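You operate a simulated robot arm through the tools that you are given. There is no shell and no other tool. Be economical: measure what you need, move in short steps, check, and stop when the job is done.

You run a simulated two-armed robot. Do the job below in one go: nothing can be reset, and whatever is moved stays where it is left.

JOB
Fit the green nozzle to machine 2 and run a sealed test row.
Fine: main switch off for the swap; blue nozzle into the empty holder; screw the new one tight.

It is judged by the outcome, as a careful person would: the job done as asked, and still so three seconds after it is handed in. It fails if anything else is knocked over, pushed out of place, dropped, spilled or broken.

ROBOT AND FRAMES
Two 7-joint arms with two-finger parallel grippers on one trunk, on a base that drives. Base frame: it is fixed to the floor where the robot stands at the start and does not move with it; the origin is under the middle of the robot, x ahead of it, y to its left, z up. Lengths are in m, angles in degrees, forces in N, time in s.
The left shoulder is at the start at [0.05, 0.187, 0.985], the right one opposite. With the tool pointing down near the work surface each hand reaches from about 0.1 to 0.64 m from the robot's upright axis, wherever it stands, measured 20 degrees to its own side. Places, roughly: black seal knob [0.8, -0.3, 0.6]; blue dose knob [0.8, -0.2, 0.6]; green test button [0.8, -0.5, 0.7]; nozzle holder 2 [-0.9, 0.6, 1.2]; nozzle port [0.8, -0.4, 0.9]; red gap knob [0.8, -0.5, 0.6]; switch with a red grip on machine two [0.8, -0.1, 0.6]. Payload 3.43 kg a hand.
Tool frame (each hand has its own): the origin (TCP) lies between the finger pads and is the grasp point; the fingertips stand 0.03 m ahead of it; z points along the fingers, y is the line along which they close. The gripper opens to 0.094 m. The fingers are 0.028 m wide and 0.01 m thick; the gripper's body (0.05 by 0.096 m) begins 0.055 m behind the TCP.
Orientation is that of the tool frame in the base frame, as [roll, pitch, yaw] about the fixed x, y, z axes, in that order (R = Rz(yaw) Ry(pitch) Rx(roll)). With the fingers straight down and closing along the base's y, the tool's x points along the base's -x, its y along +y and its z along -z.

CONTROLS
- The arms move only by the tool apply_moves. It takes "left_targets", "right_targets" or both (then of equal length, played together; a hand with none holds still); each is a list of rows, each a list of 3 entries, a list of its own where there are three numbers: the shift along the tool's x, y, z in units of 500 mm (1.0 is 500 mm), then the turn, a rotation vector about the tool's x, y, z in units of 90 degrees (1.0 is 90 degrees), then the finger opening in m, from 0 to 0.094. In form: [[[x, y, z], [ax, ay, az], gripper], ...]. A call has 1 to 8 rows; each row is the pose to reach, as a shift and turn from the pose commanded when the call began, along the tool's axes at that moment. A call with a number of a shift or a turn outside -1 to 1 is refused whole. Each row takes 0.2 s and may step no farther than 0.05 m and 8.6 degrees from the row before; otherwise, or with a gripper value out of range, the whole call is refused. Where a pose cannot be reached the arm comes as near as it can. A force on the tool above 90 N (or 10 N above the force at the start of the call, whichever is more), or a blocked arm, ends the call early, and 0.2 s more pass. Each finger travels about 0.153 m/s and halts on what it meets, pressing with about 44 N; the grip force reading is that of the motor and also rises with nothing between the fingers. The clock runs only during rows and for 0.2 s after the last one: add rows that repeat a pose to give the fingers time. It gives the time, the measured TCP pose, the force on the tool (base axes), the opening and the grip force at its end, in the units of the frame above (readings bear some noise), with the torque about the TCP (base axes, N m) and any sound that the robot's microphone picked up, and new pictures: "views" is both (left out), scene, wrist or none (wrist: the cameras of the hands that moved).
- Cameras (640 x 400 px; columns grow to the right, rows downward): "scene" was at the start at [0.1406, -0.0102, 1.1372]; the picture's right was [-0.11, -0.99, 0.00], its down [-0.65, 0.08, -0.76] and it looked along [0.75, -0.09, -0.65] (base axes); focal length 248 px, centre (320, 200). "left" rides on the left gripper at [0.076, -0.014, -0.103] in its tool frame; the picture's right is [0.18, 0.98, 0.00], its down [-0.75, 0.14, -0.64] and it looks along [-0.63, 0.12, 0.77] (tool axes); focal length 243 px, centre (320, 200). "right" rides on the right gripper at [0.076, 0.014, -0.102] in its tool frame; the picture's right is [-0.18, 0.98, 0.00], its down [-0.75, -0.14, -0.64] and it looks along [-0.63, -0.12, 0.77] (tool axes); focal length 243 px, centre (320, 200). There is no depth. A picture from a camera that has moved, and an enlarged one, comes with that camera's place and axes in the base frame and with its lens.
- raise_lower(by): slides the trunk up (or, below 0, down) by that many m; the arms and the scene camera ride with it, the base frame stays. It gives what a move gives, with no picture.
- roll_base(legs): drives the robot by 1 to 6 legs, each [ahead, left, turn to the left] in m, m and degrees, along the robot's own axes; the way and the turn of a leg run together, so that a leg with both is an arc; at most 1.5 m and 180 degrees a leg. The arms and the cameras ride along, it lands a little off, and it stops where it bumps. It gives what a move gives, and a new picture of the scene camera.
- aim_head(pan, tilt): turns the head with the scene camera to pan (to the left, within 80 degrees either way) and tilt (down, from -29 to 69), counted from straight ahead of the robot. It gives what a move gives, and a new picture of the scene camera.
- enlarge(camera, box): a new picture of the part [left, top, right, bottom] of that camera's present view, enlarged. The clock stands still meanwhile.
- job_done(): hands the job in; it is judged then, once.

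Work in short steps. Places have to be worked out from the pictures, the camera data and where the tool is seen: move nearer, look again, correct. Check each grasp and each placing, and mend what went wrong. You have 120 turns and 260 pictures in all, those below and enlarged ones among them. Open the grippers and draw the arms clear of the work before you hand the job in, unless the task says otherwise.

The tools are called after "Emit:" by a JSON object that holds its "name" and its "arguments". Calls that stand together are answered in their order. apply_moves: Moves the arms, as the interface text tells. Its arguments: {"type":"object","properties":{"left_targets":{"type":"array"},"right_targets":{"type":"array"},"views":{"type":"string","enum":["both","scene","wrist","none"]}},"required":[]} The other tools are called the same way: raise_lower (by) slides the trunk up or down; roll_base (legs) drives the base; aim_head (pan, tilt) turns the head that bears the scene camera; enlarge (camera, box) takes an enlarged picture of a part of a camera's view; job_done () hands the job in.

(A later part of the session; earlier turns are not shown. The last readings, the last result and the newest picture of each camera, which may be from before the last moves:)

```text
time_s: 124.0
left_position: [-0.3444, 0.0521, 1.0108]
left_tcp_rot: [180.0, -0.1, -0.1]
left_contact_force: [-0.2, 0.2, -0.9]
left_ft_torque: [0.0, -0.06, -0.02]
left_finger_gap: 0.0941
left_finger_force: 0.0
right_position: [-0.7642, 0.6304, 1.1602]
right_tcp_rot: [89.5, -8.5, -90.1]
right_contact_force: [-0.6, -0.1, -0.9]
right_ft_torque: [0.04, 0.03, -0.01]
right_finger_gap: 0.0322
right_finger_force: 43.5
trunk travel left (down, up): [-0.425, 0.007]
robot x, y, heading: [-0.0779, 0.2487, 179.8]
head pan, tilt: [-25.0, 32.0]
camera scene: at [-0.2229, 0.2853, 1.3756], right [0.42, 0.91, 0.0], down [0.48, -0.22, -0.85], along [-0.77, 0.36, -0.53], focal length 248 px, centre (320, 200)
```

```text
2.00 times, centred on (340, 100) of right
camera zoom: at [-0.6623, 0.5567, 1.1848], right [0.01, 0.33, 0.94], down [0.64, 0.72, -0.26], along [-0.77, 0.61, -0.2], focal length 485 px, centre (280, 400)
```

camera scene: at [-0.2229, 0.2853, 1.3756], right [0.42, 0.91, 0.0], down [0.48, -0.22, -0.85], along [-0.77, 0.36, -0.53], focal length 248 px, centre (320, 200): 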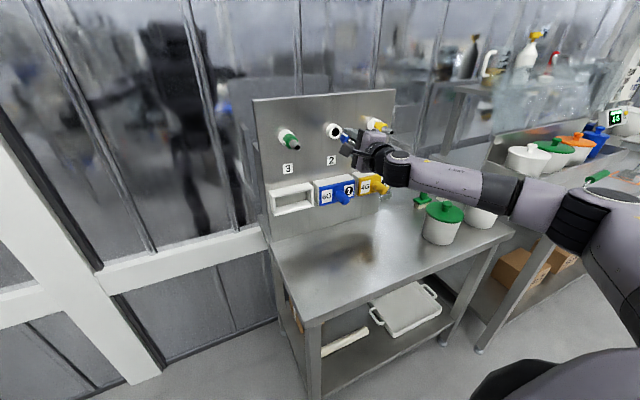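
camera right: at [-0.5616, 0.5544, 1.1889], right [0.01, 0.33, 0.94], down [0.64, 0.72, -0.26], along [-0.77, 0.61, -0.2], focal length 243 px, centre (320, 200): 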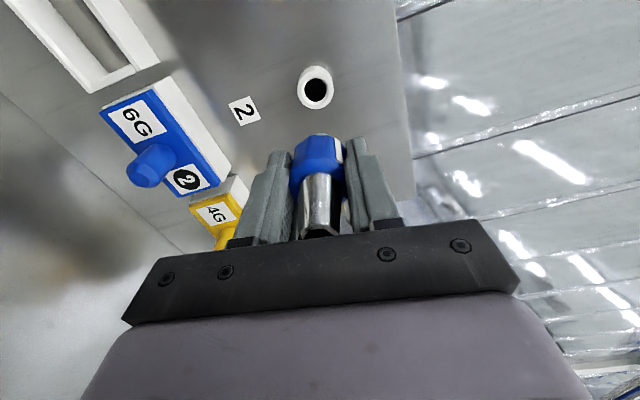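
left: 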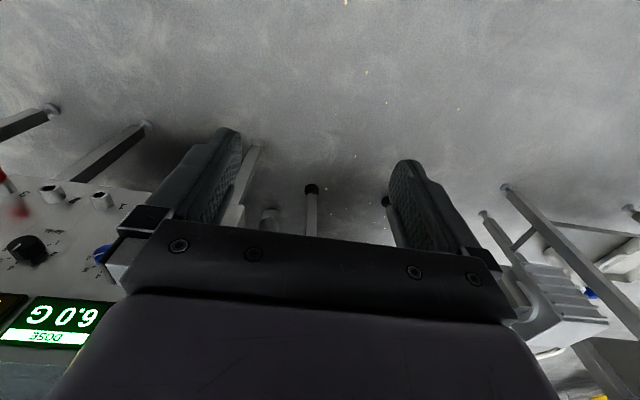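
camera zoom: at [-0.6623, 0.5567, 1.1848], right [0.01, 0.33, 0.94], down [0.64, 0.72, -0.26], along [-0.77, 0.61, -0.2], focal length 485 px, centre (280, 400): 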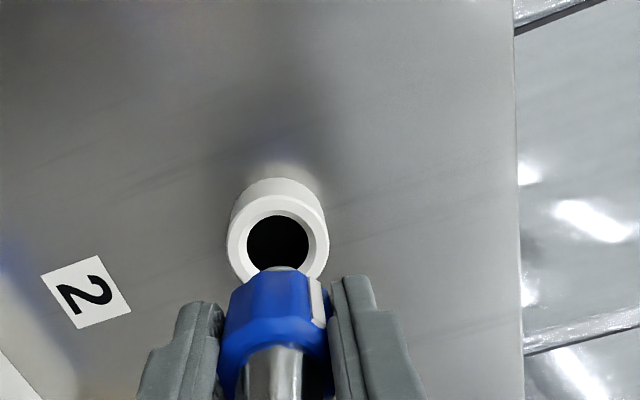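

Alignment is within 2 mm. I nudge and insert slowly.

Emit:
{"name": "apply_moves", "arguments": {"right_targets": [[[-0.004, 0, 0.02], [0, 0, 0], 0.0], [[-0.004, 0, 0.04], [0, 0, 0], 0.0], [[-0.004, 0, 0.06], [0, 0, 0], 0.0], [[-0.004, 0, 0.08], [0, 0, 0], 0.0], [[-0.004, 0, 0.1], [0, 0, 0], 0.0]], "views": "wrist"}}

Emit:
{"name": "enlarge", "arguments": {"camera": "right", "box": [220, 50, 460, 250]}}

```text
time_s: 125.2
left_position: [-0.3445, 0.0518, 1.0115]
left_tcp_rot: [-179.9, -0.2, 0.0]
left_contact_force: [0.6, -0.1, 1.0]
left_ft_torque: [-0.01, -0.03, -0.03]
left_finger_gap: 0.0941
left_finger_force: 0.0
right_position: [-0.8127, 0.6301, 1.1607]
right_tcp_rot: [89.5, -8.6, -89.7]
right_contact_force: [-0.1, -2.0, -3.0]
right_ft_torque: [-0.07, -0.1, 1.41]
right_finger_gap: 0.0325
right_finger_force: 44.4
trunk travel left (down, up): [-0.425, 0.007]
robot x, y, heading: [-0.0817, 0.2496, 179.9]
head pan, tilt: [-25.0, 32.0]
camera right: at [-0.7112, 0.5571, 1.1849], right [0.01, 0.33, 0.94], down [0.64, 0.73, -0.26], along [-0.77, 0.6, -0.2], focal length 243 px, centre (320, 200)
```

right: 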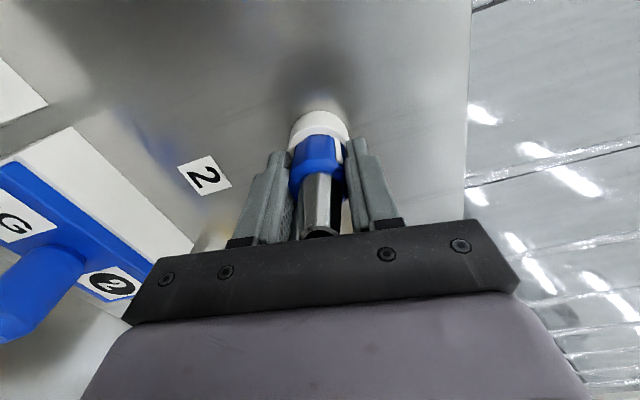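

```text
2.00 times, centred on (340, 150) of right
camera zoom: at [-0.7112, 0.5571, 1.1849], right [0.01, 0.33, 0.94], down [0.64, 0.73, -0.26], along [-0.77, 0.6, -0.2], focal length 485 px, centre (280, 300)
```

zoom: 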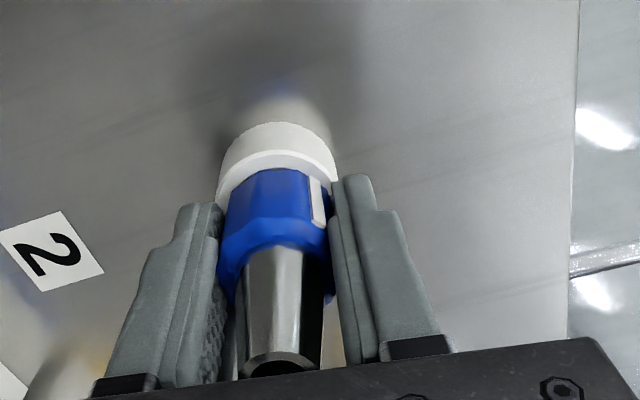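

It is going in. I push further gently until resistance.

Emit:
{"name": "apply_moves", "arguments": {"right_targets": [[[0, 0, 0.006], [0, 0, 0], 0.0], [[0, 0, 0.012], [0, 0, 0], 0.0], [[0, 0, 0.018], [0, 0, 0], 0.0], [[0, 0, 0.024], [0, 0, 0], 0.0]], "views": "wrist"}}

Emit:
{"name": "enlarge", "arguments": {"camera": "right", "box": [220, 50, 460, 250]}}

```text
time_s: 126.2
left_position: [-0.3375, 0.0529, 1.0127]
left_tcp_rot: [-179.9, 0.3, 0.0]
left_contact_force: [0.1, -0.2, -1.0]
left_ft_torque: [0.01, 0.04, 0.02]
left_finger_gap: 0.0939
left_finger_force: 0.1
right_position: [-0.8165, 0.632, 1.1595]
right_tcp_rot: [89.7, -8.4, -89.7]
right_contact_force: [71.9, -12.0, -19.2]
right_ft_torque: [-0.46, -1.87, 0.36]
right_finger_gap: 0.0321
right_finger_force: 44.0
trunk travel left (down, up): [-0.425, 0.007]
robot x, y, heading: [-0.077, 0.249, 179.6]
head pan, tilt: [-25.0, 32.0]
camera right: at [-0.7141, 0.5577, 1.1846], right [0.0, 0.33, 0.95], down [0.64, 0.73, -0.25], along [-0.77, 0.6, -0.21], focal length 243 px, centre (320, 200)
```

right: 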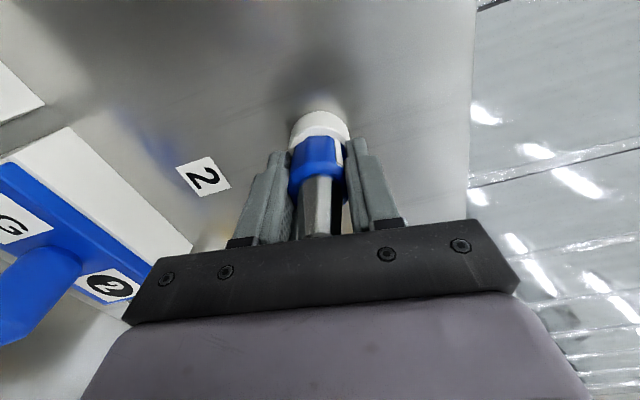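

```text
2.00 times, centred on (340, 150) of right
camera zoom: at [-0.7141, 0.5577, 1.1846], right [0.0, 0.33, 0.95], down [0.64, 0.73, -0.25], along [-0.77, 0.6, -0.21], focal length 485 px, centre (280, 300)
```

zoom: 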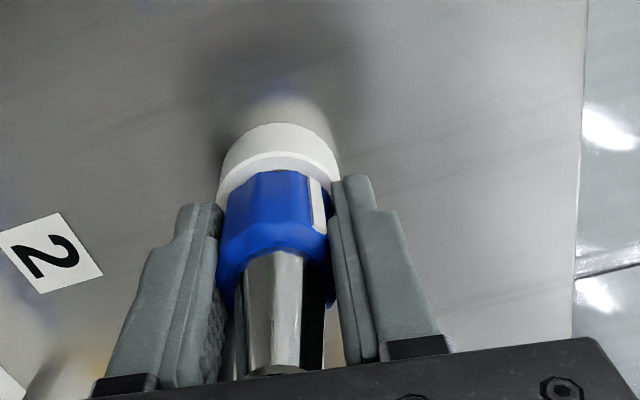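

Seated. I relax the push, open, and withdraw, then inspect.

Emit:
{"name": "apply_moves", "arguments": {"right_targets": [[[0, 0, -0.012], [0, 0, 0], 0.02], [[0, 0, -0.012], [0, 0, 0], 0.05], [[0, 0, -0.012], [0, 0, 0], 0.08], [[0, 0, -0.06], [0, 0, 0], 0.08], [[0, 0, -0.14], [0, 0, 0], 0.08], [[0, 0, -0.22], [0, 0, 0], 0.08]], "views": "wrist"}}

Emit:
{"name": "enlarge", "arguments": {"camera": "scene", "box": [240, 90, 400, 190]}}

```text
time_s: 127.6
left_position: [-0.3438, 0.0517, 1.012]
left_tcp_rot: [-180.0, 0.0, 0.0]
left_contact_force: [-0.4, -0.6, 0.4]
left_ft_torque: [0.01, 0.01, -0.03]
left_finger_gap: 0.094
left_finger_force: 0.1
right_position: [-0.7131, 0.6319, 1.1612]
right_tcp_rot: [89.3, -8.5, -89.8]
right_contact_force: [0.0, 0.1, 0.5]
right_ft_torque: [0.03, -0.04, 0.02]
right_finger_gap: 0.0799
right_finger_force: 0.0
trunk travel left (down, up): [-0.425, 0.007]
robot x, y, heading: [-0.0798, 0.2469, 180.2]
head pan, tilt: [-25.0, 32.0]
camera right: at [-0.6122, 0.5582, 1.1849], right [0.01, 0.33, 0.94], down [0.64, 0.72, -0.26], along [-0.77, 0.61, -0.2], focal length 243 px, centre (320, 200)
```

right: 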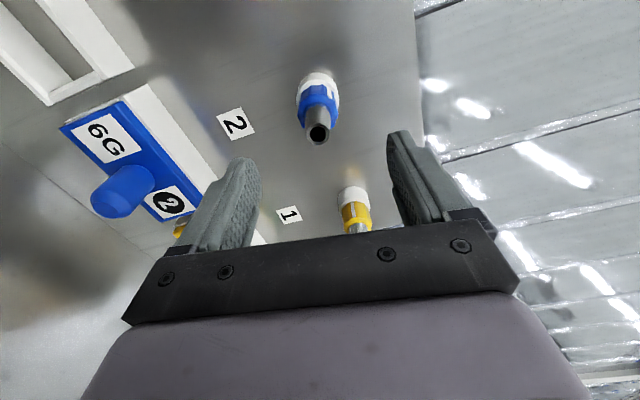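

```text
4.00 times, centred on (320, 140) of scene
camera zoom: at [-0.2207, 0.2853, 1.3759], right [0.42, 0.91, 0.0], down [0.48, -0.22, -0.85], along [-0.77, 0.36, -0.53], focal length 992 px, centre (320, 440)
```

zoom: 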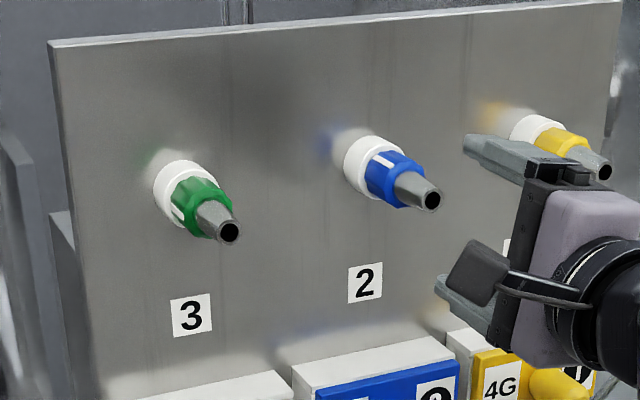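

Blue sits properly in holder 2. I strafe 0.147 m to the robot's left to green (holder 3).

Emit:
{"name": "roll_base", "arguments": {"legs": [[0, 0.147, 0]]}}

Emit:
{"name": "enlarge", "arguments": {"camera": "right", "box": [220, 0, 460, 200]}}

Emit:
{"name": "enlarge", "arguments": {"camera": "scene", "box": [240, 70, 400, 170]}}

```text
time_s: 129.6
left_position: [-0.3437, -0.0943, 1.0111]
left_tcp_rot: [179.9, -0.2, -0.1]
left_contact_force: [0.1, 0.1, 0.0]
left_ft_torque: [-0.01, -0.02, -0.04]
left_finger_gap: 0.0938
left_finger_force: 0.1
right_position: [-0.7158, 0.4852, 1.1609]
right_tcp_rot: [89.3, -8.5, -90.0]
right_contact_force: [-0.2, -0.9, 0.5]
right_ft_torque: [0.0, 0.01, -0.02]
right_finger_gap: 0.0798
right_finger_force: 0.1
trunk travel left (down, up): [-0.425, 0.007]
robot x, y, heading: [-0.0793, 0.099, 179.8]
head pan, tilt: [-25.0, 32.0]
camera scene: at [-0.222, 0.1387, 1.3758], right [0.42, 0.91, 0.0], down [0.48, -0.22, -0.85], along [-0.77, 0.36, -0.53], focal length 248 px, centre (320, 200)
```

scene: 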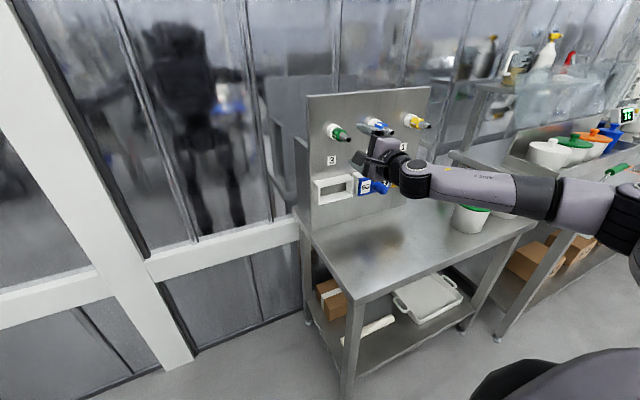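

```text
2.00 times, centred on (340, 100) of right
camera zoom: at [-0.6138, 0.4121, 1.1847], right [0.01, 0.33, 0.94], down [0.64, 0.72, -0.26], along [-0.77, 0.61, -0.2], focal length 485 px, centre (280, 400)
```

zoom: 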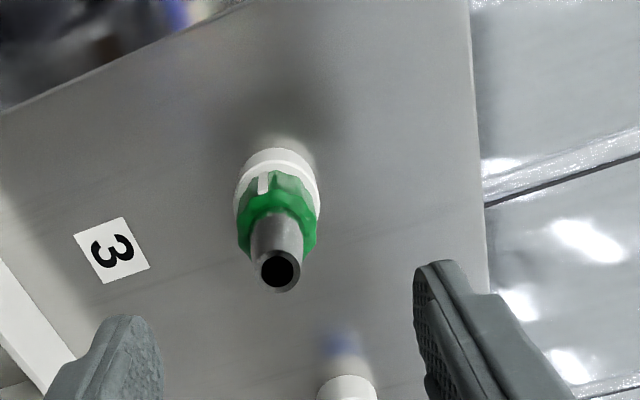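

```text
4.00 times, centred on (320, 120) of scene
camera zoom: at [-0.222, 0.1387, 1.3758], right [0.42, 0.91, 0.0], down [0.48, -0.22, -0.85], along [-0.77, 0.36, -0.53], focal length 992 px, centre (320, 520)
```

zoom: 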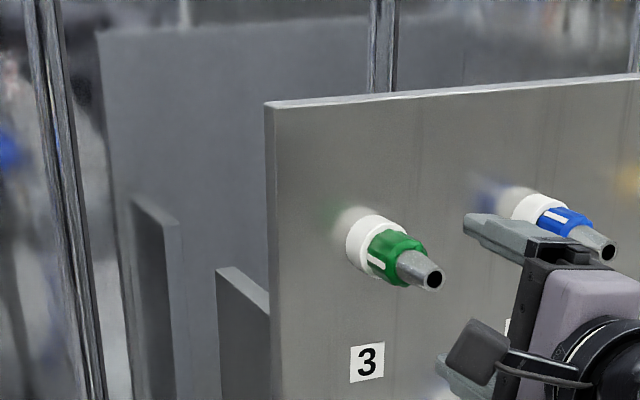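

Green is aligned like blue was. I roll to ~48° (to have long clockwise strokes later) and advance around it.

Emit:
{"name": "apply_moves", "arguments": {"right_targets": [[[0, 0, 0], [0, 0, -0.08], 0.08], [[0, 0, 0], [0, 0, -0.16], 0.08], [[0, 0, 0], [0, 0, -0.24], 0.08], [[0, 0, 0], [0, 0, -0.32], 0.08], [[0, 0, 0], [0, 0, -0.4], 0.08], [[0, 0, 0.04], [0, 0, -0.48], 0.08], [[0, 0, 0.09], [0, 0, -0.54], 0.08], [[0, 0, 0.14], [0, 0, -0.54], 0.08]], "views": "wrist"}}

```text
time_s: 131.4
left_position: [-0.3439, -0.094, 1.0125]
left_tcp_rot: [-179.9, 0.0, -0.1]
left_contact_force: [-0.3, 0.8, 0.3]
left_ft_torque: [0.0, -0.01, -0.01]
left_finger_gap: 0.0938
left_finger_force: 0.0
right_position: [-0.7866, 0.4854, 1.1602]
right_tcp_rot: [89.4, 40.2, -90.5]
right_contact_force: [0.3, -0.2, -0.9]
right_ft_torque: [0.01, 0.04, -0.01]
right_finger_gap: 0.08
right_finger_force: 0.1
trunk travel left (down, up): [-0.425, 0.007]
robot x, y, heading: [-0.0815, 0.1023, 179.8]
head pan, tilt: [-25.0, 32.0]
camera right: at [-0.6846, 0.4178, 1.1212], right [0.01, -0.49, 0.87], down [0.65, 0.67, 0.37], along [-0.76, 0.56, 0.32], focal length 243 px, centre (320, 200)
```

right: 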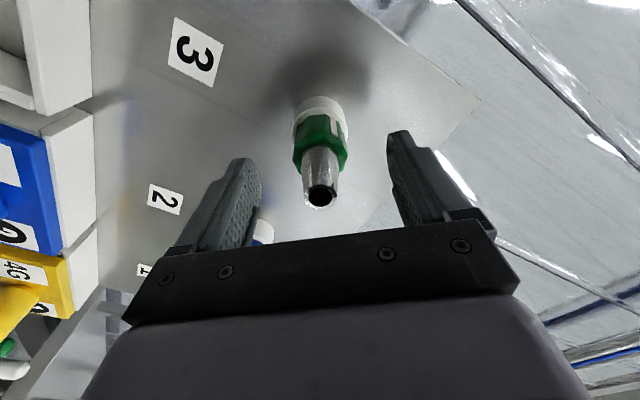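

Emit:
{"name": "apply_moves", "arguments": {"right_targets": [[[0, 0, 0.05], [0, 0, 0], 0.08], [[0, 0, 0.05], [0, 0, 0], 0.05], [[0, 0, 0.05], [0, 0, 0], 0.02], [[0, 0, 0.05], [0, 0, 0], 0.0], [[0, 0, 0.05], [0, 0, 0], 0.0]], "views": "none"}}

Emit:
{"name": "apply_moves", "arguments": {"right_targets": [[[0, 0, -0.03], [0, 0, 0], 0.0], [[0, 0, -0.08], [0, 0, 0], 0.0], [[0, 0, -0.16], [0, 0, 0], 0.0]], "views": "wrist"}}

Emit:
{"name": "enlarge", "arguments": {"camera": "right", "box": [200, 50, 440, 250]}}

```text
time_s: 132.6
left_position: [-0.3446, -0.0946, 1.0116]
left_tcp_rot: [-179.9, -0.1, -0.1]
left_contact_force: [-0.5, 0.3, 0.5]
left_ft_torque: [-0.02, 0.02, -0.03]
left_finger_gap: 0.0941
left_finger_force: 0.0
right_position: [-0.8084, 0.4851, 1.1595]
right_tcp_rot: [89.3, 40.2, -90.5]
right_contact_force: [1.3, 1.8, -2.1]
right_ft_torque: [0.31, -0.29, -0.22]
right_finger_gap: 0.0322
right_finger_force: 44.4
trunk travel left (down, up): [-0.425, 0.007]
robot x, y, heading: [-0.0794, 0.1041, 179.7]
head pan, tilt: [-25.0, 32.0]
```

```text
time_s: 133.4
left_position: [-0.3437, -0.0926, 1.0116]
left_tcp_rot: [180.0, -0.1, -0.1]
left_contact_force: [-0.1, -0.1, 0.3]
left_ft_torque: [-0.02, 0.04, -0.02]
left_finger_gap: 0.0941
left_finger_force: 0.0
right_position: [-0.7298, 0.4849, 1.16]
right_tcp_rot: [89.2, 40.0, -90.5]
right_contact_force: [0.7, -0.5, -0.5]
right_ft_torque: [0.01, -0.02, -0.01]
right_finger_gap: 0.0323
right_finger_force: 44.1
trunk travel left (down, up): [-0.425, 0.007]
robot x, y, heading: [-0.0817, 0.1003, 179.9]
head pan, tilt: [-25.0, 32.0]
camera right: at [-0.6283, 0.4179, 1.1213], right [0.01, -0.49, 0.87], down [0.65, 0.67, 0.37], along [-0.76, 0.56, 0.32], focal length 243 px, centre (320, 200)
```

right: 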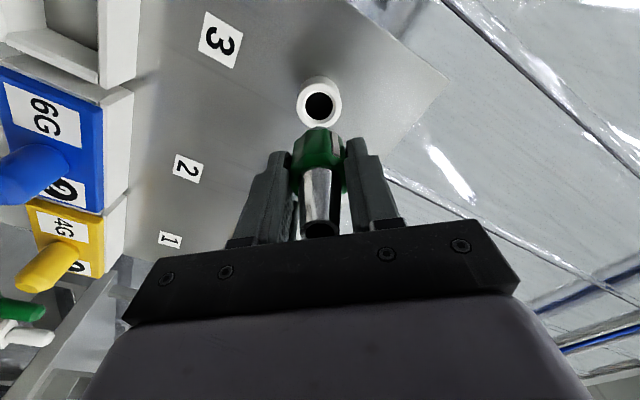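

```text
2.00 times, centred on (320, 150) of right
camera zoom: at [-0.6283, 0.4179, 1.1213], right [0.01, -0.49, 0.87], down [0.65, 0.67, 0.37], along [-0.76, 0.56, 0.32], focal length 485 px, centre (320, 300)
```

zoom: 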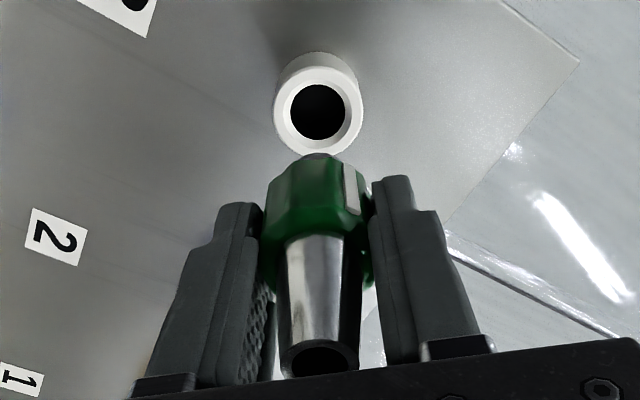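

Green nozzle in hand. I drive back to the machine by the reverse way, then lower the trunk.

Emit:
{"name": "roll_base", "arguments": {"legs": [[-0.12, 0, 0], [0, 0, 90], [0.17, -0.16, 0], [0, 0, 90]]}}

Emit:
{"name": "raise_lower", "arguments": {"by": -0.225}}

```text
time_s: 143.9
left_position: [0.1381, 0.1308, 1.0113]
left_tcp_rot: [-180.0, -0.1, -178.9]
left_contact_force: [-0.2, 0.3, 0.3]
left_ft_torque: [-0.01, 0.02, 0.04]
left_finger_gap: 0.094
left_finger_force: 0.0
right_position: [0.5366, -0.4412, 1.1599]
right_tcp_rot: [89.2, 40.0, 90.7]
right_contact_force: [-0.7, 0.2, 0.1]
right_ft_torque: [0.02, 0.02, -0.02]
right_finger_gap: 0.0322
right_finger_force: 43.9
trunk travel left (down, up): [-0.425, 0.007]
robot x, y, heading: [-0.121, -0.0664, 1.2]
head pan, tilt: [-25.0, 32.0]
camera scene: at [0.0181, -0.1058, 1.3758], right [-0.41, -0.91, 0.0], down [-0.48, 0.21, -0.85], along [0.78, -0.34, -0.53], focal length 248 px, centre (320, 200)
```

scene: 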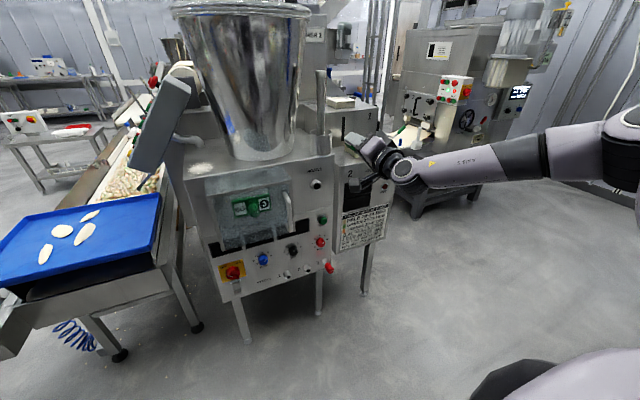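

```text
time_s: 146.3
left_position: [0.138, 0.1308, 0.7873]
left_tcp_rot: [180.0, -0.1, -178.9]
left_contact_force: [-1.4, -0.5, 0.4]
left_ft_torque: [0.04, -0.02, 0.0]
left_finger_gap: 0.0939
left_finger_force: 0.1
right_position: [0.5361, -0.4409, 0.9347]
right_tcp_rot: [89.3, 40.0, 90.8]
right_contact_force: [0.2, 0.4, -0.6]
right_ft_torque: [0.01, 0.01, 0.0]
right_finger_gap: 0.0319
right_finger_force: 43.8
trunk travel left (down, up): [-0.2, 0.232]
robot x, y, heading: [-0.1181, -0.0702, 1.2]
head pan, tilt: [-25.0, 32.0]
```

I drive 0.1 m nearer (removing the 1° heading error) and view the port.

Emit:
{"name": "roll_base", "arguments": {"legs": [[0.1, 0, -0.9]]}}

Emit:
{"name": "enlarge", "arguments": {"camera": "right", "box": [160, 0, 480, 240]}}

```text
time_s: 147.5
left_position: [0.241, 0.1269, 0.787]
left_tcp_rot: [180.0, 0.0, -179.8]
left_contact_force: [0.0, 0.5, -0.2]
left_ft_torque: [-0.01, 0.0, -0.02]
left_finger_gap: 0.0939
left_finger_force: 0.1
right_position: [0.6319, -0.4506, 0.9335]
right_tcp_rot: [89.3, 40.2, 89.8]
right_contact_force: [-0.7, 0.5, -0.2]
right_ft_torque: [0.01, 0.02, 0.01]
right_finger_gap: 0.032
right_finger_force: 43.7
trunk travel left (down, up): [-0.2, 0.232]
robot x, y, heading: [-0.0222, -0.0719, 0.3]
head pan, tilt: [-25.0, 32.0]
camera scene: at [0.1173, -0.107, 1.1507], right [-0.42, -0.91, 0.0], down [-0.48, 0.22, -0.85], along [0.77, -0.36, -0.53], focal length 248 px, centre (320, 200)
```

scene: 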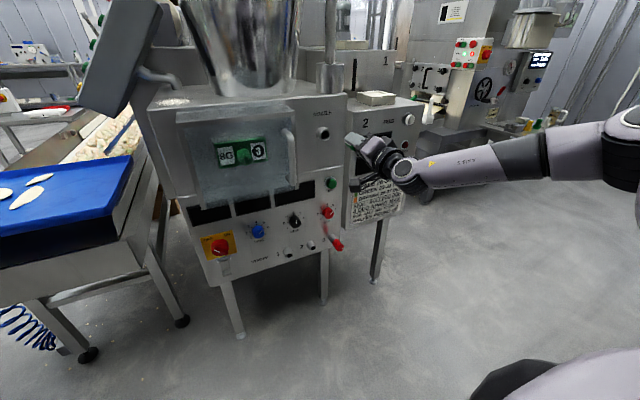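

```text
1.67 times, centred on (320, 120) of right
camera zoom: at [0.5269, -0.3835, 0.8956], right [-0.01, 0.49, 0.87], down [-0.64, -0.67, 0.37], along [0.77, -0.56, 0.32], focal length 404 px, centre (320, 333)
```

zoom: 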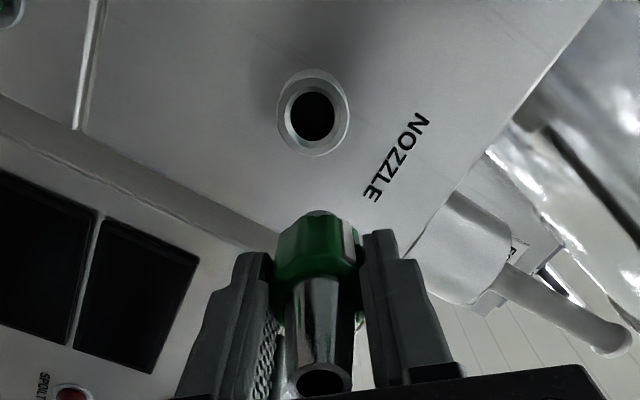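

Port at y≈-0.430, z≈0.919. I align the hand and drive 0.08 m closer.

Emit:
{"name": "apply_moves", "arguments": {"right_targets": [[[0.024, 0.001, 0], [0, 0, 0], 0.0], [[0.048, 0.003, 0], [0, 0, 0], 0.0]], "views": "none"}}

Emit:
{"name": "roll_base", "arguments": {"legs": [[0.07, 0, 0]]}}

Emit:
{"name": "enlarge", "arguments": {"camera": "right", "box": [200, 40, 440, 220]}}

```text
time_s: 148.1
left_position: [0.2404, 0.1281, 0.7873]
left_tcp_rot: [180.0, -0.1, -179.8]
left_contact_force: [0.7, 1.0, -0.3]
left_ft_torque: [0.02, 0.02, 0.03]
left_finger_gap: 0.0941
left_finger_force: 0.0
right_position: [0.6298, -0.4311, 0.9202]
right_tcp_rot: [89.3, 40.1, 89.6]
right_contact_force: [0.4, 0.8, 0.0]
right_ft_torque: [-0.01, 0.03, 0.01]
right_finger_gap: 0.0323
right_finger_force: 43.8
trunk travel left (down, up): [-0.2, 0.232]
robot x, y, heading: [-0.0217, -0.069, 0.2]
head pan, tilt: [-25.0, 32.0]
```

```text
time_s: 149.1
left_position: [0.3108, 0.1288, 0.7877]
left_tcp_rot: [-180.0, -0.1, -179.8]
left_contact_force: [0.8, 0.0, 0.5]
left_ft_torque: [-0.04, 0.01, 0.01]
left_finger_gap: 0.0943
left_finger_force: 0.0
right_position: [0.6994, -0.4301, 0.9193]
right_tcp_rot: [89.3, 40.1, 89.8]
right_contact_force: [0.6, 0.6, 0.3]
right_ft_torque: [0.01, 0.0, 0.0]
right_finger_gap: 0.0319
right_finger_force: 44.3
trunk travel left (down, up): [-0.2, 0.232]
robot x, y, heading: [0.0497, -0.0664, 0.0]
head pan, tilt: [-25.0, 32.0]
camera scene: at [0.1859, -0.1068, 1.1507], right [-0.42, -0.91, 0.0], down [-0.48, 0.22, -0.85], along [0.77, -0.36, -0.53], focal length 248 px, centre (320, 200)
```

scene: 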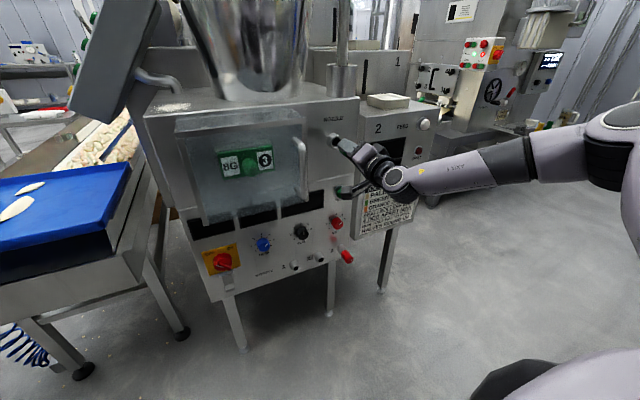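

```text
2.22 times, centred on (320, 130) of right
camera zoom: at [0.5957, -0.3636, 0.8815], right [-0.01, 0.49, 0.87], down [-0.64, -0.67, 0.37], along [0.77, -0.56, 0.32], focal length 539 px, centre (320, 356)
```

zoom: 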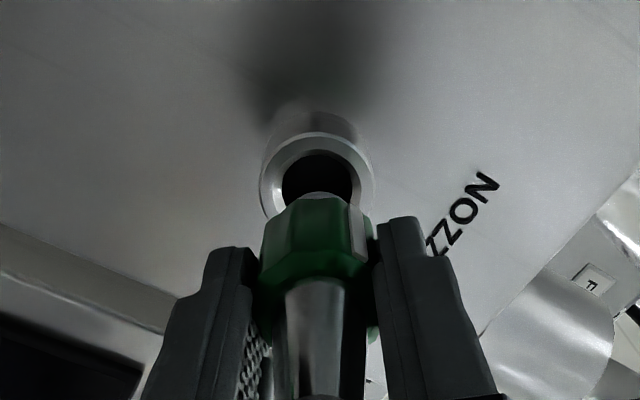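

Aligned within 1 mm. I insert slowly until contact.

Emit:
{"name": "apply_moves", "arguments": {"right_targets": [[[0, 0, 0.016], [0, 0, 0], 0.0], [[0, 0, 0.03], [0, 0, 0], 0.0], [[0, 0, 0.036], [0, 0, 0], 0.0], [[0, 0, 0.042], [0, 0, 0], 0.0], [[0, 0, 0.048], [0, 0, 0], 0.0]], "views": "none"}}

Emit:
{"name": "enlarge", "arguments": {"camera": "right", "box": [200, 40, 440, 220]}}

```text
time_s: 150.3
left_position: [0.3086, 0.1289, 0.7862]
left_tcp_rot: [180.0, -0.1, -179.7]
left_contact_force: [0.7, 0.0, 0.1]
left_ft_torque: [0.01, -0.02, -0.01]
left_finger_gap: 0.094
left_finger_force: 0.1
right_position: [0.7234, -0.4289, 0.9214]
right_tcp_rot: [89.2, 40.1, 89.7]
right_contact_force: [0.9, 1.1, -0.1]
right_ft_torque: [0.01, 0.04, -0.01]
right_finger_gap: 0.0321
right_finger_force: 43.9
trunk travel left (down, up): [-0.2, 0.232]
robot x, y, heading: [0.0477, -0.0687, 0.4]
head pan, tilt: [-25.0, 32.0]
```

```text
2.22 times, centred on (320, 130) of right
camera zoom: at [0.6199, -0.3634, 0.8818], right [-0.01, 0.49, 0.87], down [-0.64, -0.67, 0.37], along [0.77, -0.56, 0.32], focal length 539 px, centre (320, 356)
```

zoom: 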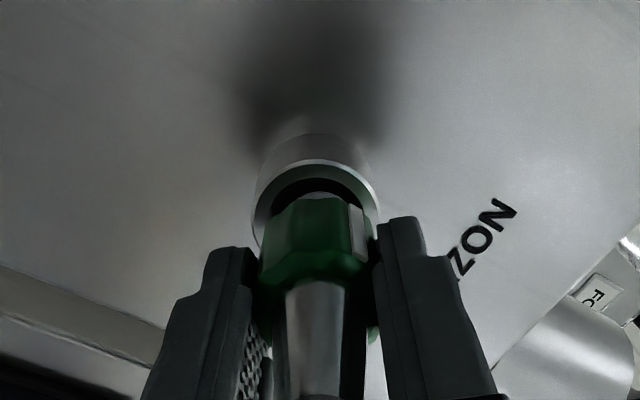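

No contact yet. I continue in 2 mm steps.

Emit:
{"name": "apply_moves", "arguments": {"right_targets": [[[0.002, -0.001, 0.004], [0, 0, 0], 0.0], [[0.002, -0.001, 0.008], [0, 0, 0], 0.0], [[0.002, -0.001, 0.012], [0, 0, 0], 0.0], [[0.002, -0.001, 0.016], [0, 0, 0], 0.0], [[0.002, -0.001, 0.02], [0, 0, 0], 0.0]], "views": "none"}}

Emit:
{"name": "enlarge", "arguments": {"camera": "right", "box": [200, 40, 440, 220]}}

```text
time_s: 151.5
left_position: [0.3089, 0.1279, 0.7874]
left_tcp_rot: [179.9, 0.0, -179.8]
left_contact_force: [0.6, 0.8, 0.5]
left_ft_torque: [-0.01, 0.01, 0.01]
left_finger_gap: 0.0943
left_finger_force: 0.1
right_position: [0.7317, -0.4301, 0.9209]
right_tcp_rot: [89.2, 40.0, 89.7]
right_contact_force: [-12.4, 0.1, -0.6]
right_ft_torque: [0.02, 0.03, -0.87]
right_finger_gap: 0.0321
right_finger_force: 43.6
trunk travel left (down, up): [-0.2, 0.232]
robot x, y, heading: [0.0493, -0.0689, 0.1]
head pan, tilt: [-25.0, 32.0]
```

```text
2.22 times, centred on (320, 130) of right
camera zoom: at [0.6283, -0.3637, 0.8812], right [-0.01, 0.49, 0.87], down [-0.64, -0.67, 0.37], along [0.77, -0.56, 0.32], focal length 539 px, centre (320, 356)
```

zoom: 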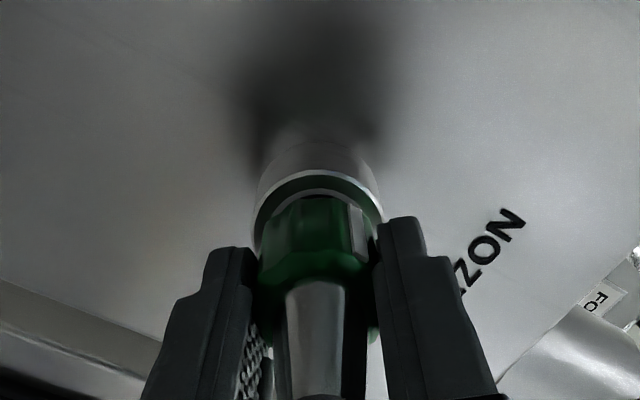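

Contact (−12 N) with the nozzle in the collar mouth. I begin screwing clockwise with a slight forward feed.

Emit:
{"name": "apply_moves", "arguments": {"right_targets": [[[0, 0, 0], [0, 0, 0.09], 0.0], [[0, 0, 0.001], [0, 0, 0.18], 0.0], [[0, 0, 0.001], [0, 0, 0.27], 0.0], [[0, 0, 0.002], [0, 0, 0.36], 0.0], [[0, 0, 0.002], [0, 0, 0.45], 0.0], [[0, 0, 0.003], [0, 0, 0.54], 0.0], [[0, 0, 0.003], [0, 0, 0.63], 0.0], [[0, 0, 0.004], [0, 0, 0.72], 0.0]], "views": "none"}}

Emit:
{"name": "apply_moves", "arguments": {"right_targets": [[[0, 0, 0], [0, 0, 0.09], 0.0], [[0, 0, 0.001], [0, 0, 0.18], 0.0], [[0, 0, 0.001], [0, 0, 0.27], 0.0], [[0, 0, 0.002], [0, 0, 0.36], 0.0], [[0, 0, 0.002], [0, 0, 0.45], 0.0], [[0, 0, 0.003], [0, 0, 0.54], 0.0], [[0, 0, 0.003], [0, 0, 0.63], 0.0], [[0, 0, 0.003], [0, 0, 0.72], 0.0]], "views": "wrist"}}

Emit:
{"name": "enlarge", "arguments": {"camera": "right", "box": [200, 50, 440, 250]}}

```text
time_s: 153.3
left_position: [0.3087, 0.1288, 0.7875]
left_tcp_rot: [180.0, 0.1, -179.8]
left_contact_force: [0.0, 0.3, -0.2]
left_ft_torque: [0.01, -0.01, 0.03]
left_finger_gap: 0.094
left_finger_force: 0.1
right_position: [0.7333, -0.4308, 0.9194]
right_tcp_rot: [89.4, -25.0, 90.5]
right_contact_force: [-27.0, -5.0, -6.1]
right_ft_torque: [0.02, 0.61, -0.54]
right_finger_gap: 0.032
right_finger_force: 44.0
trunk travel left (down, up): [-0.2, 0.232]
robot x, y, heading: [0.0463, -0.0719, 0.2]
head pan, tilt: [-25.0, 32.0]
```

```text
time_s: 155.1
left_position: [0.309, 0.1271, 0.7873]
left_tcp_rot: [179.9, 0.0, -179.8]
left_contact_force: [0.1, -0.6, -0.1]
left_ft_torque: [0.0, -0.02, 0.02]
left_finger_gap: 0.094
left_finger_force: 0.0
right_position: [0.7353, -0.4301, 0.9195]
right_tcp_rot: [31.7, -89.4, 148.6]
right_contact_force: [-29.8, -3.5, -11.6]
right_ft_torque: [0.03, -0.04, -0.25]
right_finger_gap: 0.0321
right_finger_force: 43.5
trunk travel left (down, up): [-0.2, 0.232]
robot x, y, heading: [0.0471, -0.0714, 0.2]
head pan, tilt: [-25.0, 32.0]
camera right: at [0.6311, -0.4447, 0.995], right [0.01, -0.98, -0.18], down [-0.64, 0.13, -0.76], along [0.77, 0.12, -0.62], focal length 243 px, centre (320, 200)
```

right: 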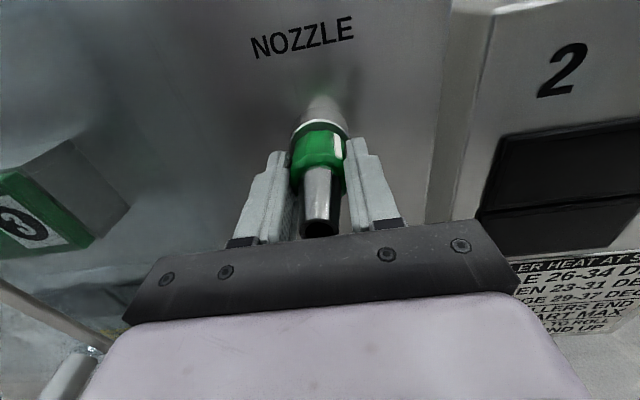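

```text
2.00 times, centred on (320, 150) of right
camera zoom: at [0.6311, -0.4447, 0.995], right [0.01, -0.98, -0.18], down [-0.64, 0.13, -0.76], along [0.77, 0.12, -0.62], focal length 485 px, centre (320, 300)
```

zoom: 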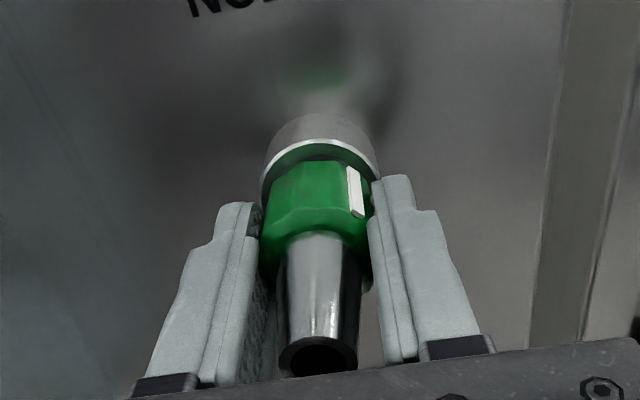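

It turns in. Continuing ~64° clockwise with no extra feed.

Emit:
{"name": "apply_moves", "arguments": {"right_targets": [[[0, 0, 0], [0, 0, 0.09], 0.0], [[0, 0, 0.0], [0, 0, 0.18], 0.0], [[0, 0, 0.0], [0, 0, 0.27], 0.0], [[0, 0, 0.0], [0, 0, 0.36], 0.0], [[0, 0, 0.0], [0, 0, 0.45], 0.0], [[0, 0, 0.001], [0, 0, 0.54], 0.0], [[0, 0, 0.001], [0, 0, 0.63], 0.0], [[0, 0, 0.001], [0, 0, 0.72], 0.0]], "views": "none"}}

Emit:
{"name": "apply_moves", "arguments": {"right_targets": [[[0, 0, 0], [0, 0, 0.08], 0.0], [[0, 0, 0.0], [0, 0, 0.16], 0.0], [[0, 0, 0.0], [0, 0, 0.24], 0.0]], "views": "none"}}

Emit:
{"name": "enlarge", "arguments": {"camera": "right", "box": [200, 50, 440, 250]}}

```text
time_s: 156.9
left_position: [0.309, 0.1281, 0.7872]
left_tcp_rot: [179.9, 0.0, -179.7]
left_contact_force: [1.1, -0.3, -0.1]
left_ft_torque: [0.06, -0.01, 0.04]
left_finger_gap: 0.0939
left_finger_force: 0.0
right_position: [0.7373, -0.4293, 0.9198]
right_tcp_rot: [-89.5, -25.5, -90.0]
right_contact_force: [-21.9, 1.3, -10.5]
right_ft_torque: [0.0, 0.21, -1.07]
right_finger_gap: 0.032
right_finger_force: 44.5
trunk travel left (down, up): [-0.2, 0.232]
robot x, y, heading: [0.0449, -0.0673, 0.2]
head pan, tilt: [-25.0, 32.0]
```

```text
time_s: 157.7
left_position: [0.3093, 0.1277, 0.7867]
left_tcp_rot: [-180.0, -0.1, -179.7]
left_contact_force: [0.4, 0.5, -0.1]
left_ft_torque: [0.01, 0.0, -0.02]
left_finger_gap: 0.0939
left_finger_force: 0.1
right_position: [0.7373, -0.429, 0.9198]
right_tcp_rot: [-89.4, -3.9, -89.9]
right_contact_force: [-12.7, 0.8, -9.5]
right_ft_torque: [-0.01, 0.49, -1.05]
right_finger_gap: 0.0321
right_finger_force: 43.8
trunk travel left (down, up): [-0.2, 0.232]
robot x, y, heading: [0.0468, -0.0666, 0.4]
head pan, tilt: [-25.0, 32.0]
```

```text
2.00 times, centred on (320, 150) of right
camera zoom: at [0.6338, -0.5076, 0.9101], right [0.01, 0.12, -0.99], down [-0.65, 0.76, 0.08], along [0.76, 0.64, 0.08], focal length 485 px, centre (320, 300)
```

zoom: 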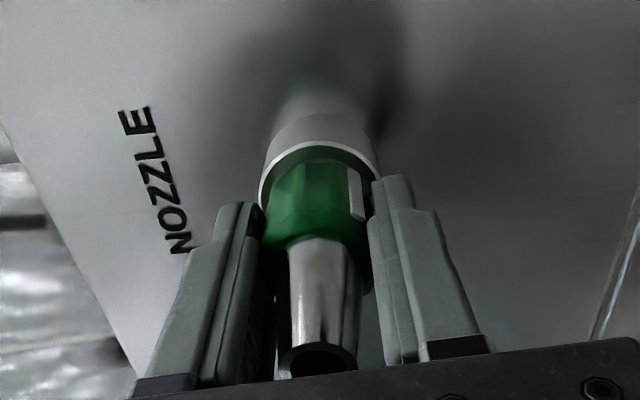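

Range is generous (roll 266° reached); force falls, the thread is drawing in. I try another 40°.

Emit:
{"name": "apply_moves", "arguments": {"right_targets": [[[0, 0, 0.001], [0, 0, 0.09], 0.0], [[0, 0, 0.001], [0, 0, 0.18], 0.0], [[0, 0, 0.001], [0, 0, 0.27], 0.0], [[0, 0, 0.002], [0, 0, 0.36], 0.0], [[0, 0, 0.002], [0, 0, 0.45], 0.0]], "views": "none"}}

```text
time_s: 158.9
left_position: [0.3087, 0.1282, 0.7871]
left_tcp_rot: [-179.9, 0.0, -179.8]
left_contact_force: [0.5, -0.7, 0.2]
left_ft_torque: [0.01, -0.02, 0.04]
left_finger_gap: 0.0942
left_finger_force: 0.0
right_position: [0.7376, -0.4303, 0.9203]
right_tcp_rot: [-89.2, 36.6, -89.4]
right_contact_force: [-17.2, 0.8, -8.5]
right_ft_torque: [0.04, 0.7, -0.55]
right_finger_gap: 0.0324
right_finger_force: 44.2
trunk travel left (down, up): [-0.2, 0.232]
robot x, y, heading: [0.0456, -0.0713, 0.2]
head pan, tilt: [-25.0, 32.0]
```

Emit:
{"name": "apply_moves", "arguments": {"right_targets": [[[0, 0, 0.0], [0, 0, 0.09], 0.0], [[0, 0, 0.001], [0, 0, 0.18], 0.0], [[0, 0, 0.001], [0, 0, 0.27], 0.0], [[0, 0, 0.001], [0, 0, 0.36], 0.0]], "views": "wrist"}}

```text
time_s: 159.9
left_position: [0.3096, 0.1274, 0.7862]
left_tcp_rot: [180.0, -0.1, -179.7]
left_contact_force: [-0.6, -0.5, -1.1]
left_ft_torque: [-0.02, 0.01, 0.0]
left_finger_gap: 0.0942
left_finger_force: 0.0
right_position: [0.7388, -0.4295, 0.9204]
right_tcp_rot: [-88.4, 69.0, -88.4]
right_contact_force: [-11.1, 1.3, -6.7]
right_ft_torque: [-0.02, 0.79, -0.47]
right_finger_gap: 0.0319
right_finger_force: 43.6
trunk travel left (down, up): [-0.2, 0.232]
robot x, y, heading: [0.046, -0.0696, -0.2]
head pan, tilt: [-25.0, 32.0]
camera right: at [0.6357, -0.4448, 0.8429], right [0.0, 0.98, -0.18], down [-0.65, 0.14, 0.75], along [0.76, 0.12, 0.64], focal length 243 px, centre (320, 200)
```

right: 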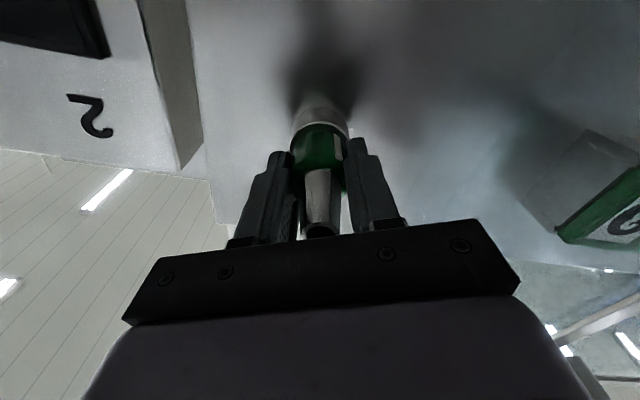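

289° in. I now release and roll back in four calls for a second long stroke.

Emit:
{"name": "apply_moves", "arguments": {"right_targets": [[[0, 0, 0], [0, 0, 0], 0.06], [[0, 0, -0.004], [0, 0, 0], 0.08], [[0, 0, -0.01], [0, 0, -0.09], 0.08], [[0, 0, -0.01], [0, 0, -0.18], 0.08], [[0, 0, -0.01], [0, 0, -0.27], 0.08], [[0, 0, -0.01], [0, 0, -0.36], 0.08], [[0, 0, -0.01], [0, 0, -0.45], 0.08], [[0, 0, -0.01], [0, 0, -0.54], 0.08]], "views": "none"}}

Emit:
{"name": "apply_moves", "arguments": {"right_targets": [[[0, 0, 0], [0, 0, -0.09], 0.08], [[0, 0, 0], [0, 0, -0.18], 0.08], [[0, 0, 0], [0, 0, -0.27], 0.08], [[0, 0, 0], [0, 0, -0.36], 0.08], [[0, 0, 0], [0, 0, -0.45], 0.08], [[0, 0, 0], [0, 0, -0.54], 0.08], [[0, 0, 0], [0, 0, -0.63], 0.08], [[0, 0, 0], [0, 0, -0.72], 0.08]], "views": "none"}}

Emit:
{"name": "apply_moves", "arguments": {"right_targets": [[[0, 0, 0], [0, 0, -0.09], 0.08], [[0, 0, 0], [0, 0, -0.18], 0.08], [[0, 0, 0], [0, 0, -0.27], 0.08], [[0, 0, 0], [0, 0, -0.36], 0.08], [[0, 0, 0], [0, 0, -0.45], 0.08], [[0, 0, 0], [0, 0, -0.54], 0.08], [[0, 0, 0], [0, 0, -0.63], 0.08], [[0, 0, 0], [0, 0, -0.72], 0.08]], "views": "none"}}

Emit:
{"name": "apply_moves", "arguments": {"right_targets": [[[0, 0, 0], [0, 0, -0.09], 0.08], [[0, 0, 0], [0, 0, -0.18], 0.08], [[0, 0, 0], [0, 0, -0.27], 0.08], [[0, 0, 0], [0, 0, -0.36], 0.08], [[0, 0, 0], [0, 0, -0.45], 0.08], [[0, 0, 0], [0, 0, -0.54], 0.08], [[0, 0, 0], [0, 0, -0.63], 0.08], [[0, 0, 0], [0, 0, -0.72], 0.08]], "views": "wrist"}}

```text
time_s: 161.7
left_position: [0.3088, 0.129, 0.7865]
left_tcp_rot: [-180.0, -0.1, -179.8]
left_contact_force: [-0.3, -0.6, 0.3]
left_ft_torque: [0.0, 0.03, 0.02]
left_finger_gap: 0.0939
left_finger_force: 0.0
right_position: [0.7334, -0.4304, 0.9195]
right_tcp_rot: [-89.4, 19.9, -89.5]
right_contact_force: [0.0, 0.9, 0.0]
right_ft_torque: [0.02, 0.01, 0.03]
right_finger_gap: 0.0799
right_finger_force: 0.0
trunk travel left (down, up): [-0.2, 0.232]
robot x, y, heading: [0.0456, -0.0696, 0.1]
head pan, tilt: [-25.0, 32.0]
```

```text
time_s: 163.5
left_position: [0.3096, 0.1283, 0.7872]
left_tcp_rot: [-180.0, -0.1, -179.8]
left_contact_force: [-0.6, -0.7, 0.4]
left_ft_torque: [-0.04, 0.01, 0.06]
left_finger_gap: 0.094
left_finger_force: 0.0
right_position: [0.734, -0.43, 0.9207]
right_tcp_rot: [-89.3, -44.8, -90.3]
right_contact_force: [-0.2, -0.6, -0.4]
right_ft_torque: [0.02, -0.04, 0.0]
right_finger_gap: 0.0802
right_finger_force: 0.1
trunk travel left (down, up): [-0.2, 0.232]
robot x, y, heading: [0.0524, -0.0664, 0.0]
head pan, tilt: [-25.0, 32.0]
```

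```text
time_s: 165.3
left_position: [0.3095, 0.1284, 0.7873]
left_tcp_rot: [180.0, -0.1, -179.9]
left_contact_force: [0.0, 0.8, 1.0]
left_ft_torque: [0.02, 0.01, 0.0]
left_finger_gap: 0.094
left_finger_force: 0.0
right_position: [0.7348, -0.4288, 0.92]
right_tcp_rot: [88.3, -70.5, 91.8]
right_contact_force: [0.1, 0.2, -0.3]
right_ft_torque: [-0.01, 0.02, 0.01]
right_finger_gap: 0.0799
right_finger_force: 0.0
trunk travel left (down, up): [-0.2, 0.232]
robot x, y, heading: [0.0475, -0.0645, 0.0]
head pan, tilt: [-25.0, 32.0]
```

```text
time_s: 167.1
left_position: [0.3092, 0.128, 0.7877]
left_tcp_rot: [-180.0, 0.0, -179.7]
left_contact_force: [-0.7, -0.3, -0.5]
left_ft_torque: [0.03, 0.0, -0.01]
left_finger_gap: 0.0939
left_finger_force: 0.0
right_position: [0.733, -0.4298, 0.9201]
right_tcp_rot: [89.6, -5.6, 90.3]
right_contact_force: [1.1, -0.4, -0.1]
right_ft_torque: [-0.02, 0.0, 0.01]
right_finger_gap: 0.08
right_finger_force: 0.0
trunk travel left (down, up): [-0.2, 0.232]
robot x, y, heading: [0.0503, -0.0668, 0.3]
head pan, tilt: [-25.0, 32.0]
camera right: at [0.6295, -0.3561, 0.9406], right [-0.01, -0.28, 0.96], down [-0.64, -0.74, -0.22], along [0.77, -0.61, -0.17], focal length 243 px, centre (320, 200)
```

right: 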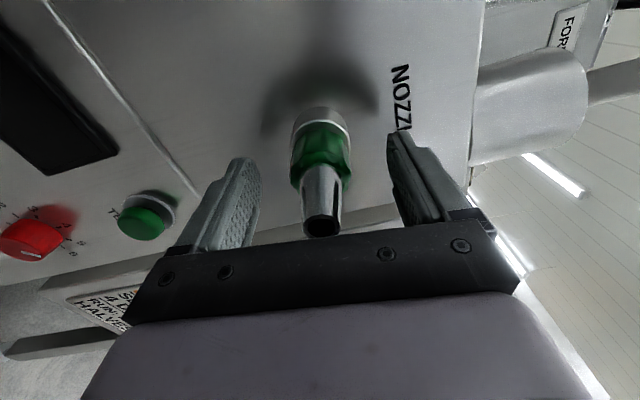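

The nozzle stays on the thread. I regrip (x≈0.739) and screw on 256° in steps.

Emit:
{"name": "apply_moves", "arguments": {"right_targets": [[[0, 0, 0.01], [0, 0, 0], 0.06], [[0, 0, 0.01], [0, 0, 0], 0.03], [[0, 0, 0.01], [0, 0, 0], 0.0], [[0, 0, 0.01], [0, 0, 0], 0.0]], "views": "none"}}

Emit:
{"name": "apply_moves", "arguments": {"right_targets": [[[0, 0, 0], [0, 0, 0.09], 0.0], [[0, 0, 0.0], [0, 0, 0.18], 0.0], [[0, 0, 0.001], [0, 0, 0.27], 0.0], [[0, 0, 0.001], [0, 0, 0.36], 0.0], [[0, 0, 0.001], [0, 0, 0.45], 0.0], [[0, 0, 0.002], [0, 0, 0.54], 0.0], [[0, 0, 0.002], [0, 0, 0.63], 0.0], [[0, 0, 0.002], [0, 0, 0.72], 0.0]], "views": "none"}}

Emit:
{"name": "apply_moves", "arguments": {"right_targets": [[[0, 0, 0], [0, 0, 0.09], 0.0], [[0, 0, 0.0], [0, 0, 0.18], 0.0], [[0, 0, 0.001], [0, 0, 0.27], 0.0], [[0, 0, 0.001], [0, 0, 0.36], 0.0], [[0, 0, 0.001], [0, 0, 0.45], 0.0], [[0, 0, 0.002], [0, 0, 0.54], 0.0], [[0, 0, 0.002], [0, 0, 0.63], 0.0], [[0, 0, 0.002], [0, 0, 0.72], 0.0]], "views": "wrist"}}

Emit:
{"name": "enlarge", "arguments": {"camera": "right", "box": [200, 50, 440, 250]}}

```text
time_s: 168.1
left_position: [0.3107, 0.1268, 0.7861]
left_tcp_rot: [180.0, 0.0, -179.8]
left_contact_force: [-0.1, -0.2, 1.1]
left_ft_torque: [-0.02, -0.02, 0.01]
left_finger_gap: 0.0939
left_finger_force: 0.0
right_position: [0.7385, -0.4303, 0.9191]
right_tcp_rot: [89.5, -5.8, 90.4]
right_contact_force: [-0.5, -0.5, -0.1]
right_ft_torque: [-0.03, 0.46, -0.03]
right_finger_gap: 0.0321
right_finger_force: 43.7
trunk travel left (down, up): [-0.2, 0.232]
robot x, y, heading: [0.0458, -0.0682, 0.3]
head pan, tilt: [-25.0, 32.0]
```

```text
time_s: 169.9
left_position: [0.3099, 0.1267, 0.7866]
left_tcp_rot: [179.9, -0.1, -179.9]
left_contact_force: [0.0, 0.4, -0.5]
left_ft_torque: [0.04, 0.0, -0.03]
left_finger_gap: 0.0942
left_finger_force: 0.0
right_position: [0.7395, -0.4287, 0.9196]
right_tcp_rot: [88.3, -70.8, 91.8]
right_contact_force: [0.9, -1.9, 0.2]
right_ft_torque: [0.02, 0.1, -0.24]
right_finger_gap: 0.032
right_finger_force: 43.8
trunk travel left (down, up): [-0.2, 0.232]
robot x, y, heading: [0.048, -0.0683, 0.4]
head pan, tilt: [-25.0, 32.0]
```

```text
time_s: 171.7
left_position: [0.3091, 0.1273, 0.7864]
left_tcp_rot: [-180.0, -0.1, -179.8]
left_contact_force: [0.6, 0.1, -0.4]
left_ft_torque: [0.03, 0.0, 0.04]
left_finger_gap: 0.0941
left_finger_force: 0.1
right_position: [0.7408, -0.4306, 0.9201]
right_tcp_rot: [-89.1, -44.4, -90.3]
right_contact_force: [0.3, -0.8, 0.9]
right_ft_torque: [0.0, -0.34, -1.18]
right_finger_gap: 0.032
right_finger_force: 43.7
trunk travel left (down, up): [-0.2, 0.232]
robot x, y, heading: [0.0488, -0.0707, 0.2]
head pan, tilt: [-25.0, 32.0]
camera right: at [0.6368, -0.4954, 0.9624], right [0.01, -0.56, -0.83], down [-0.64, 0.63, -0.43], along [0.77, 0.54, -0.35], focal length 243 px, centre (320, 200)
```

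right: 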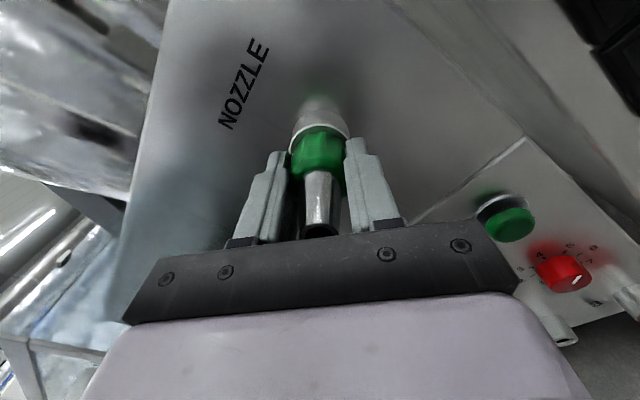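

```text
2.00 times, centred on (320, 150) of right
camera zoom: at [0.6368, -0.4954, 0.9624], right [0.01, -0.56, -0.83], down [-0.64, 0.63, -0.43], along [0.77, 0.54, -0.35], focal length 485 px, centre (320, 300)
```

zoom: 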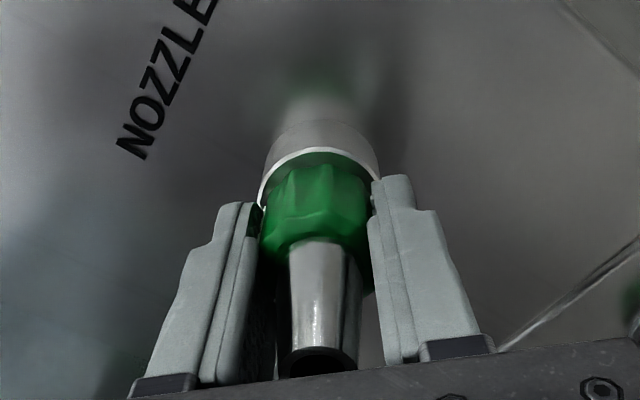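

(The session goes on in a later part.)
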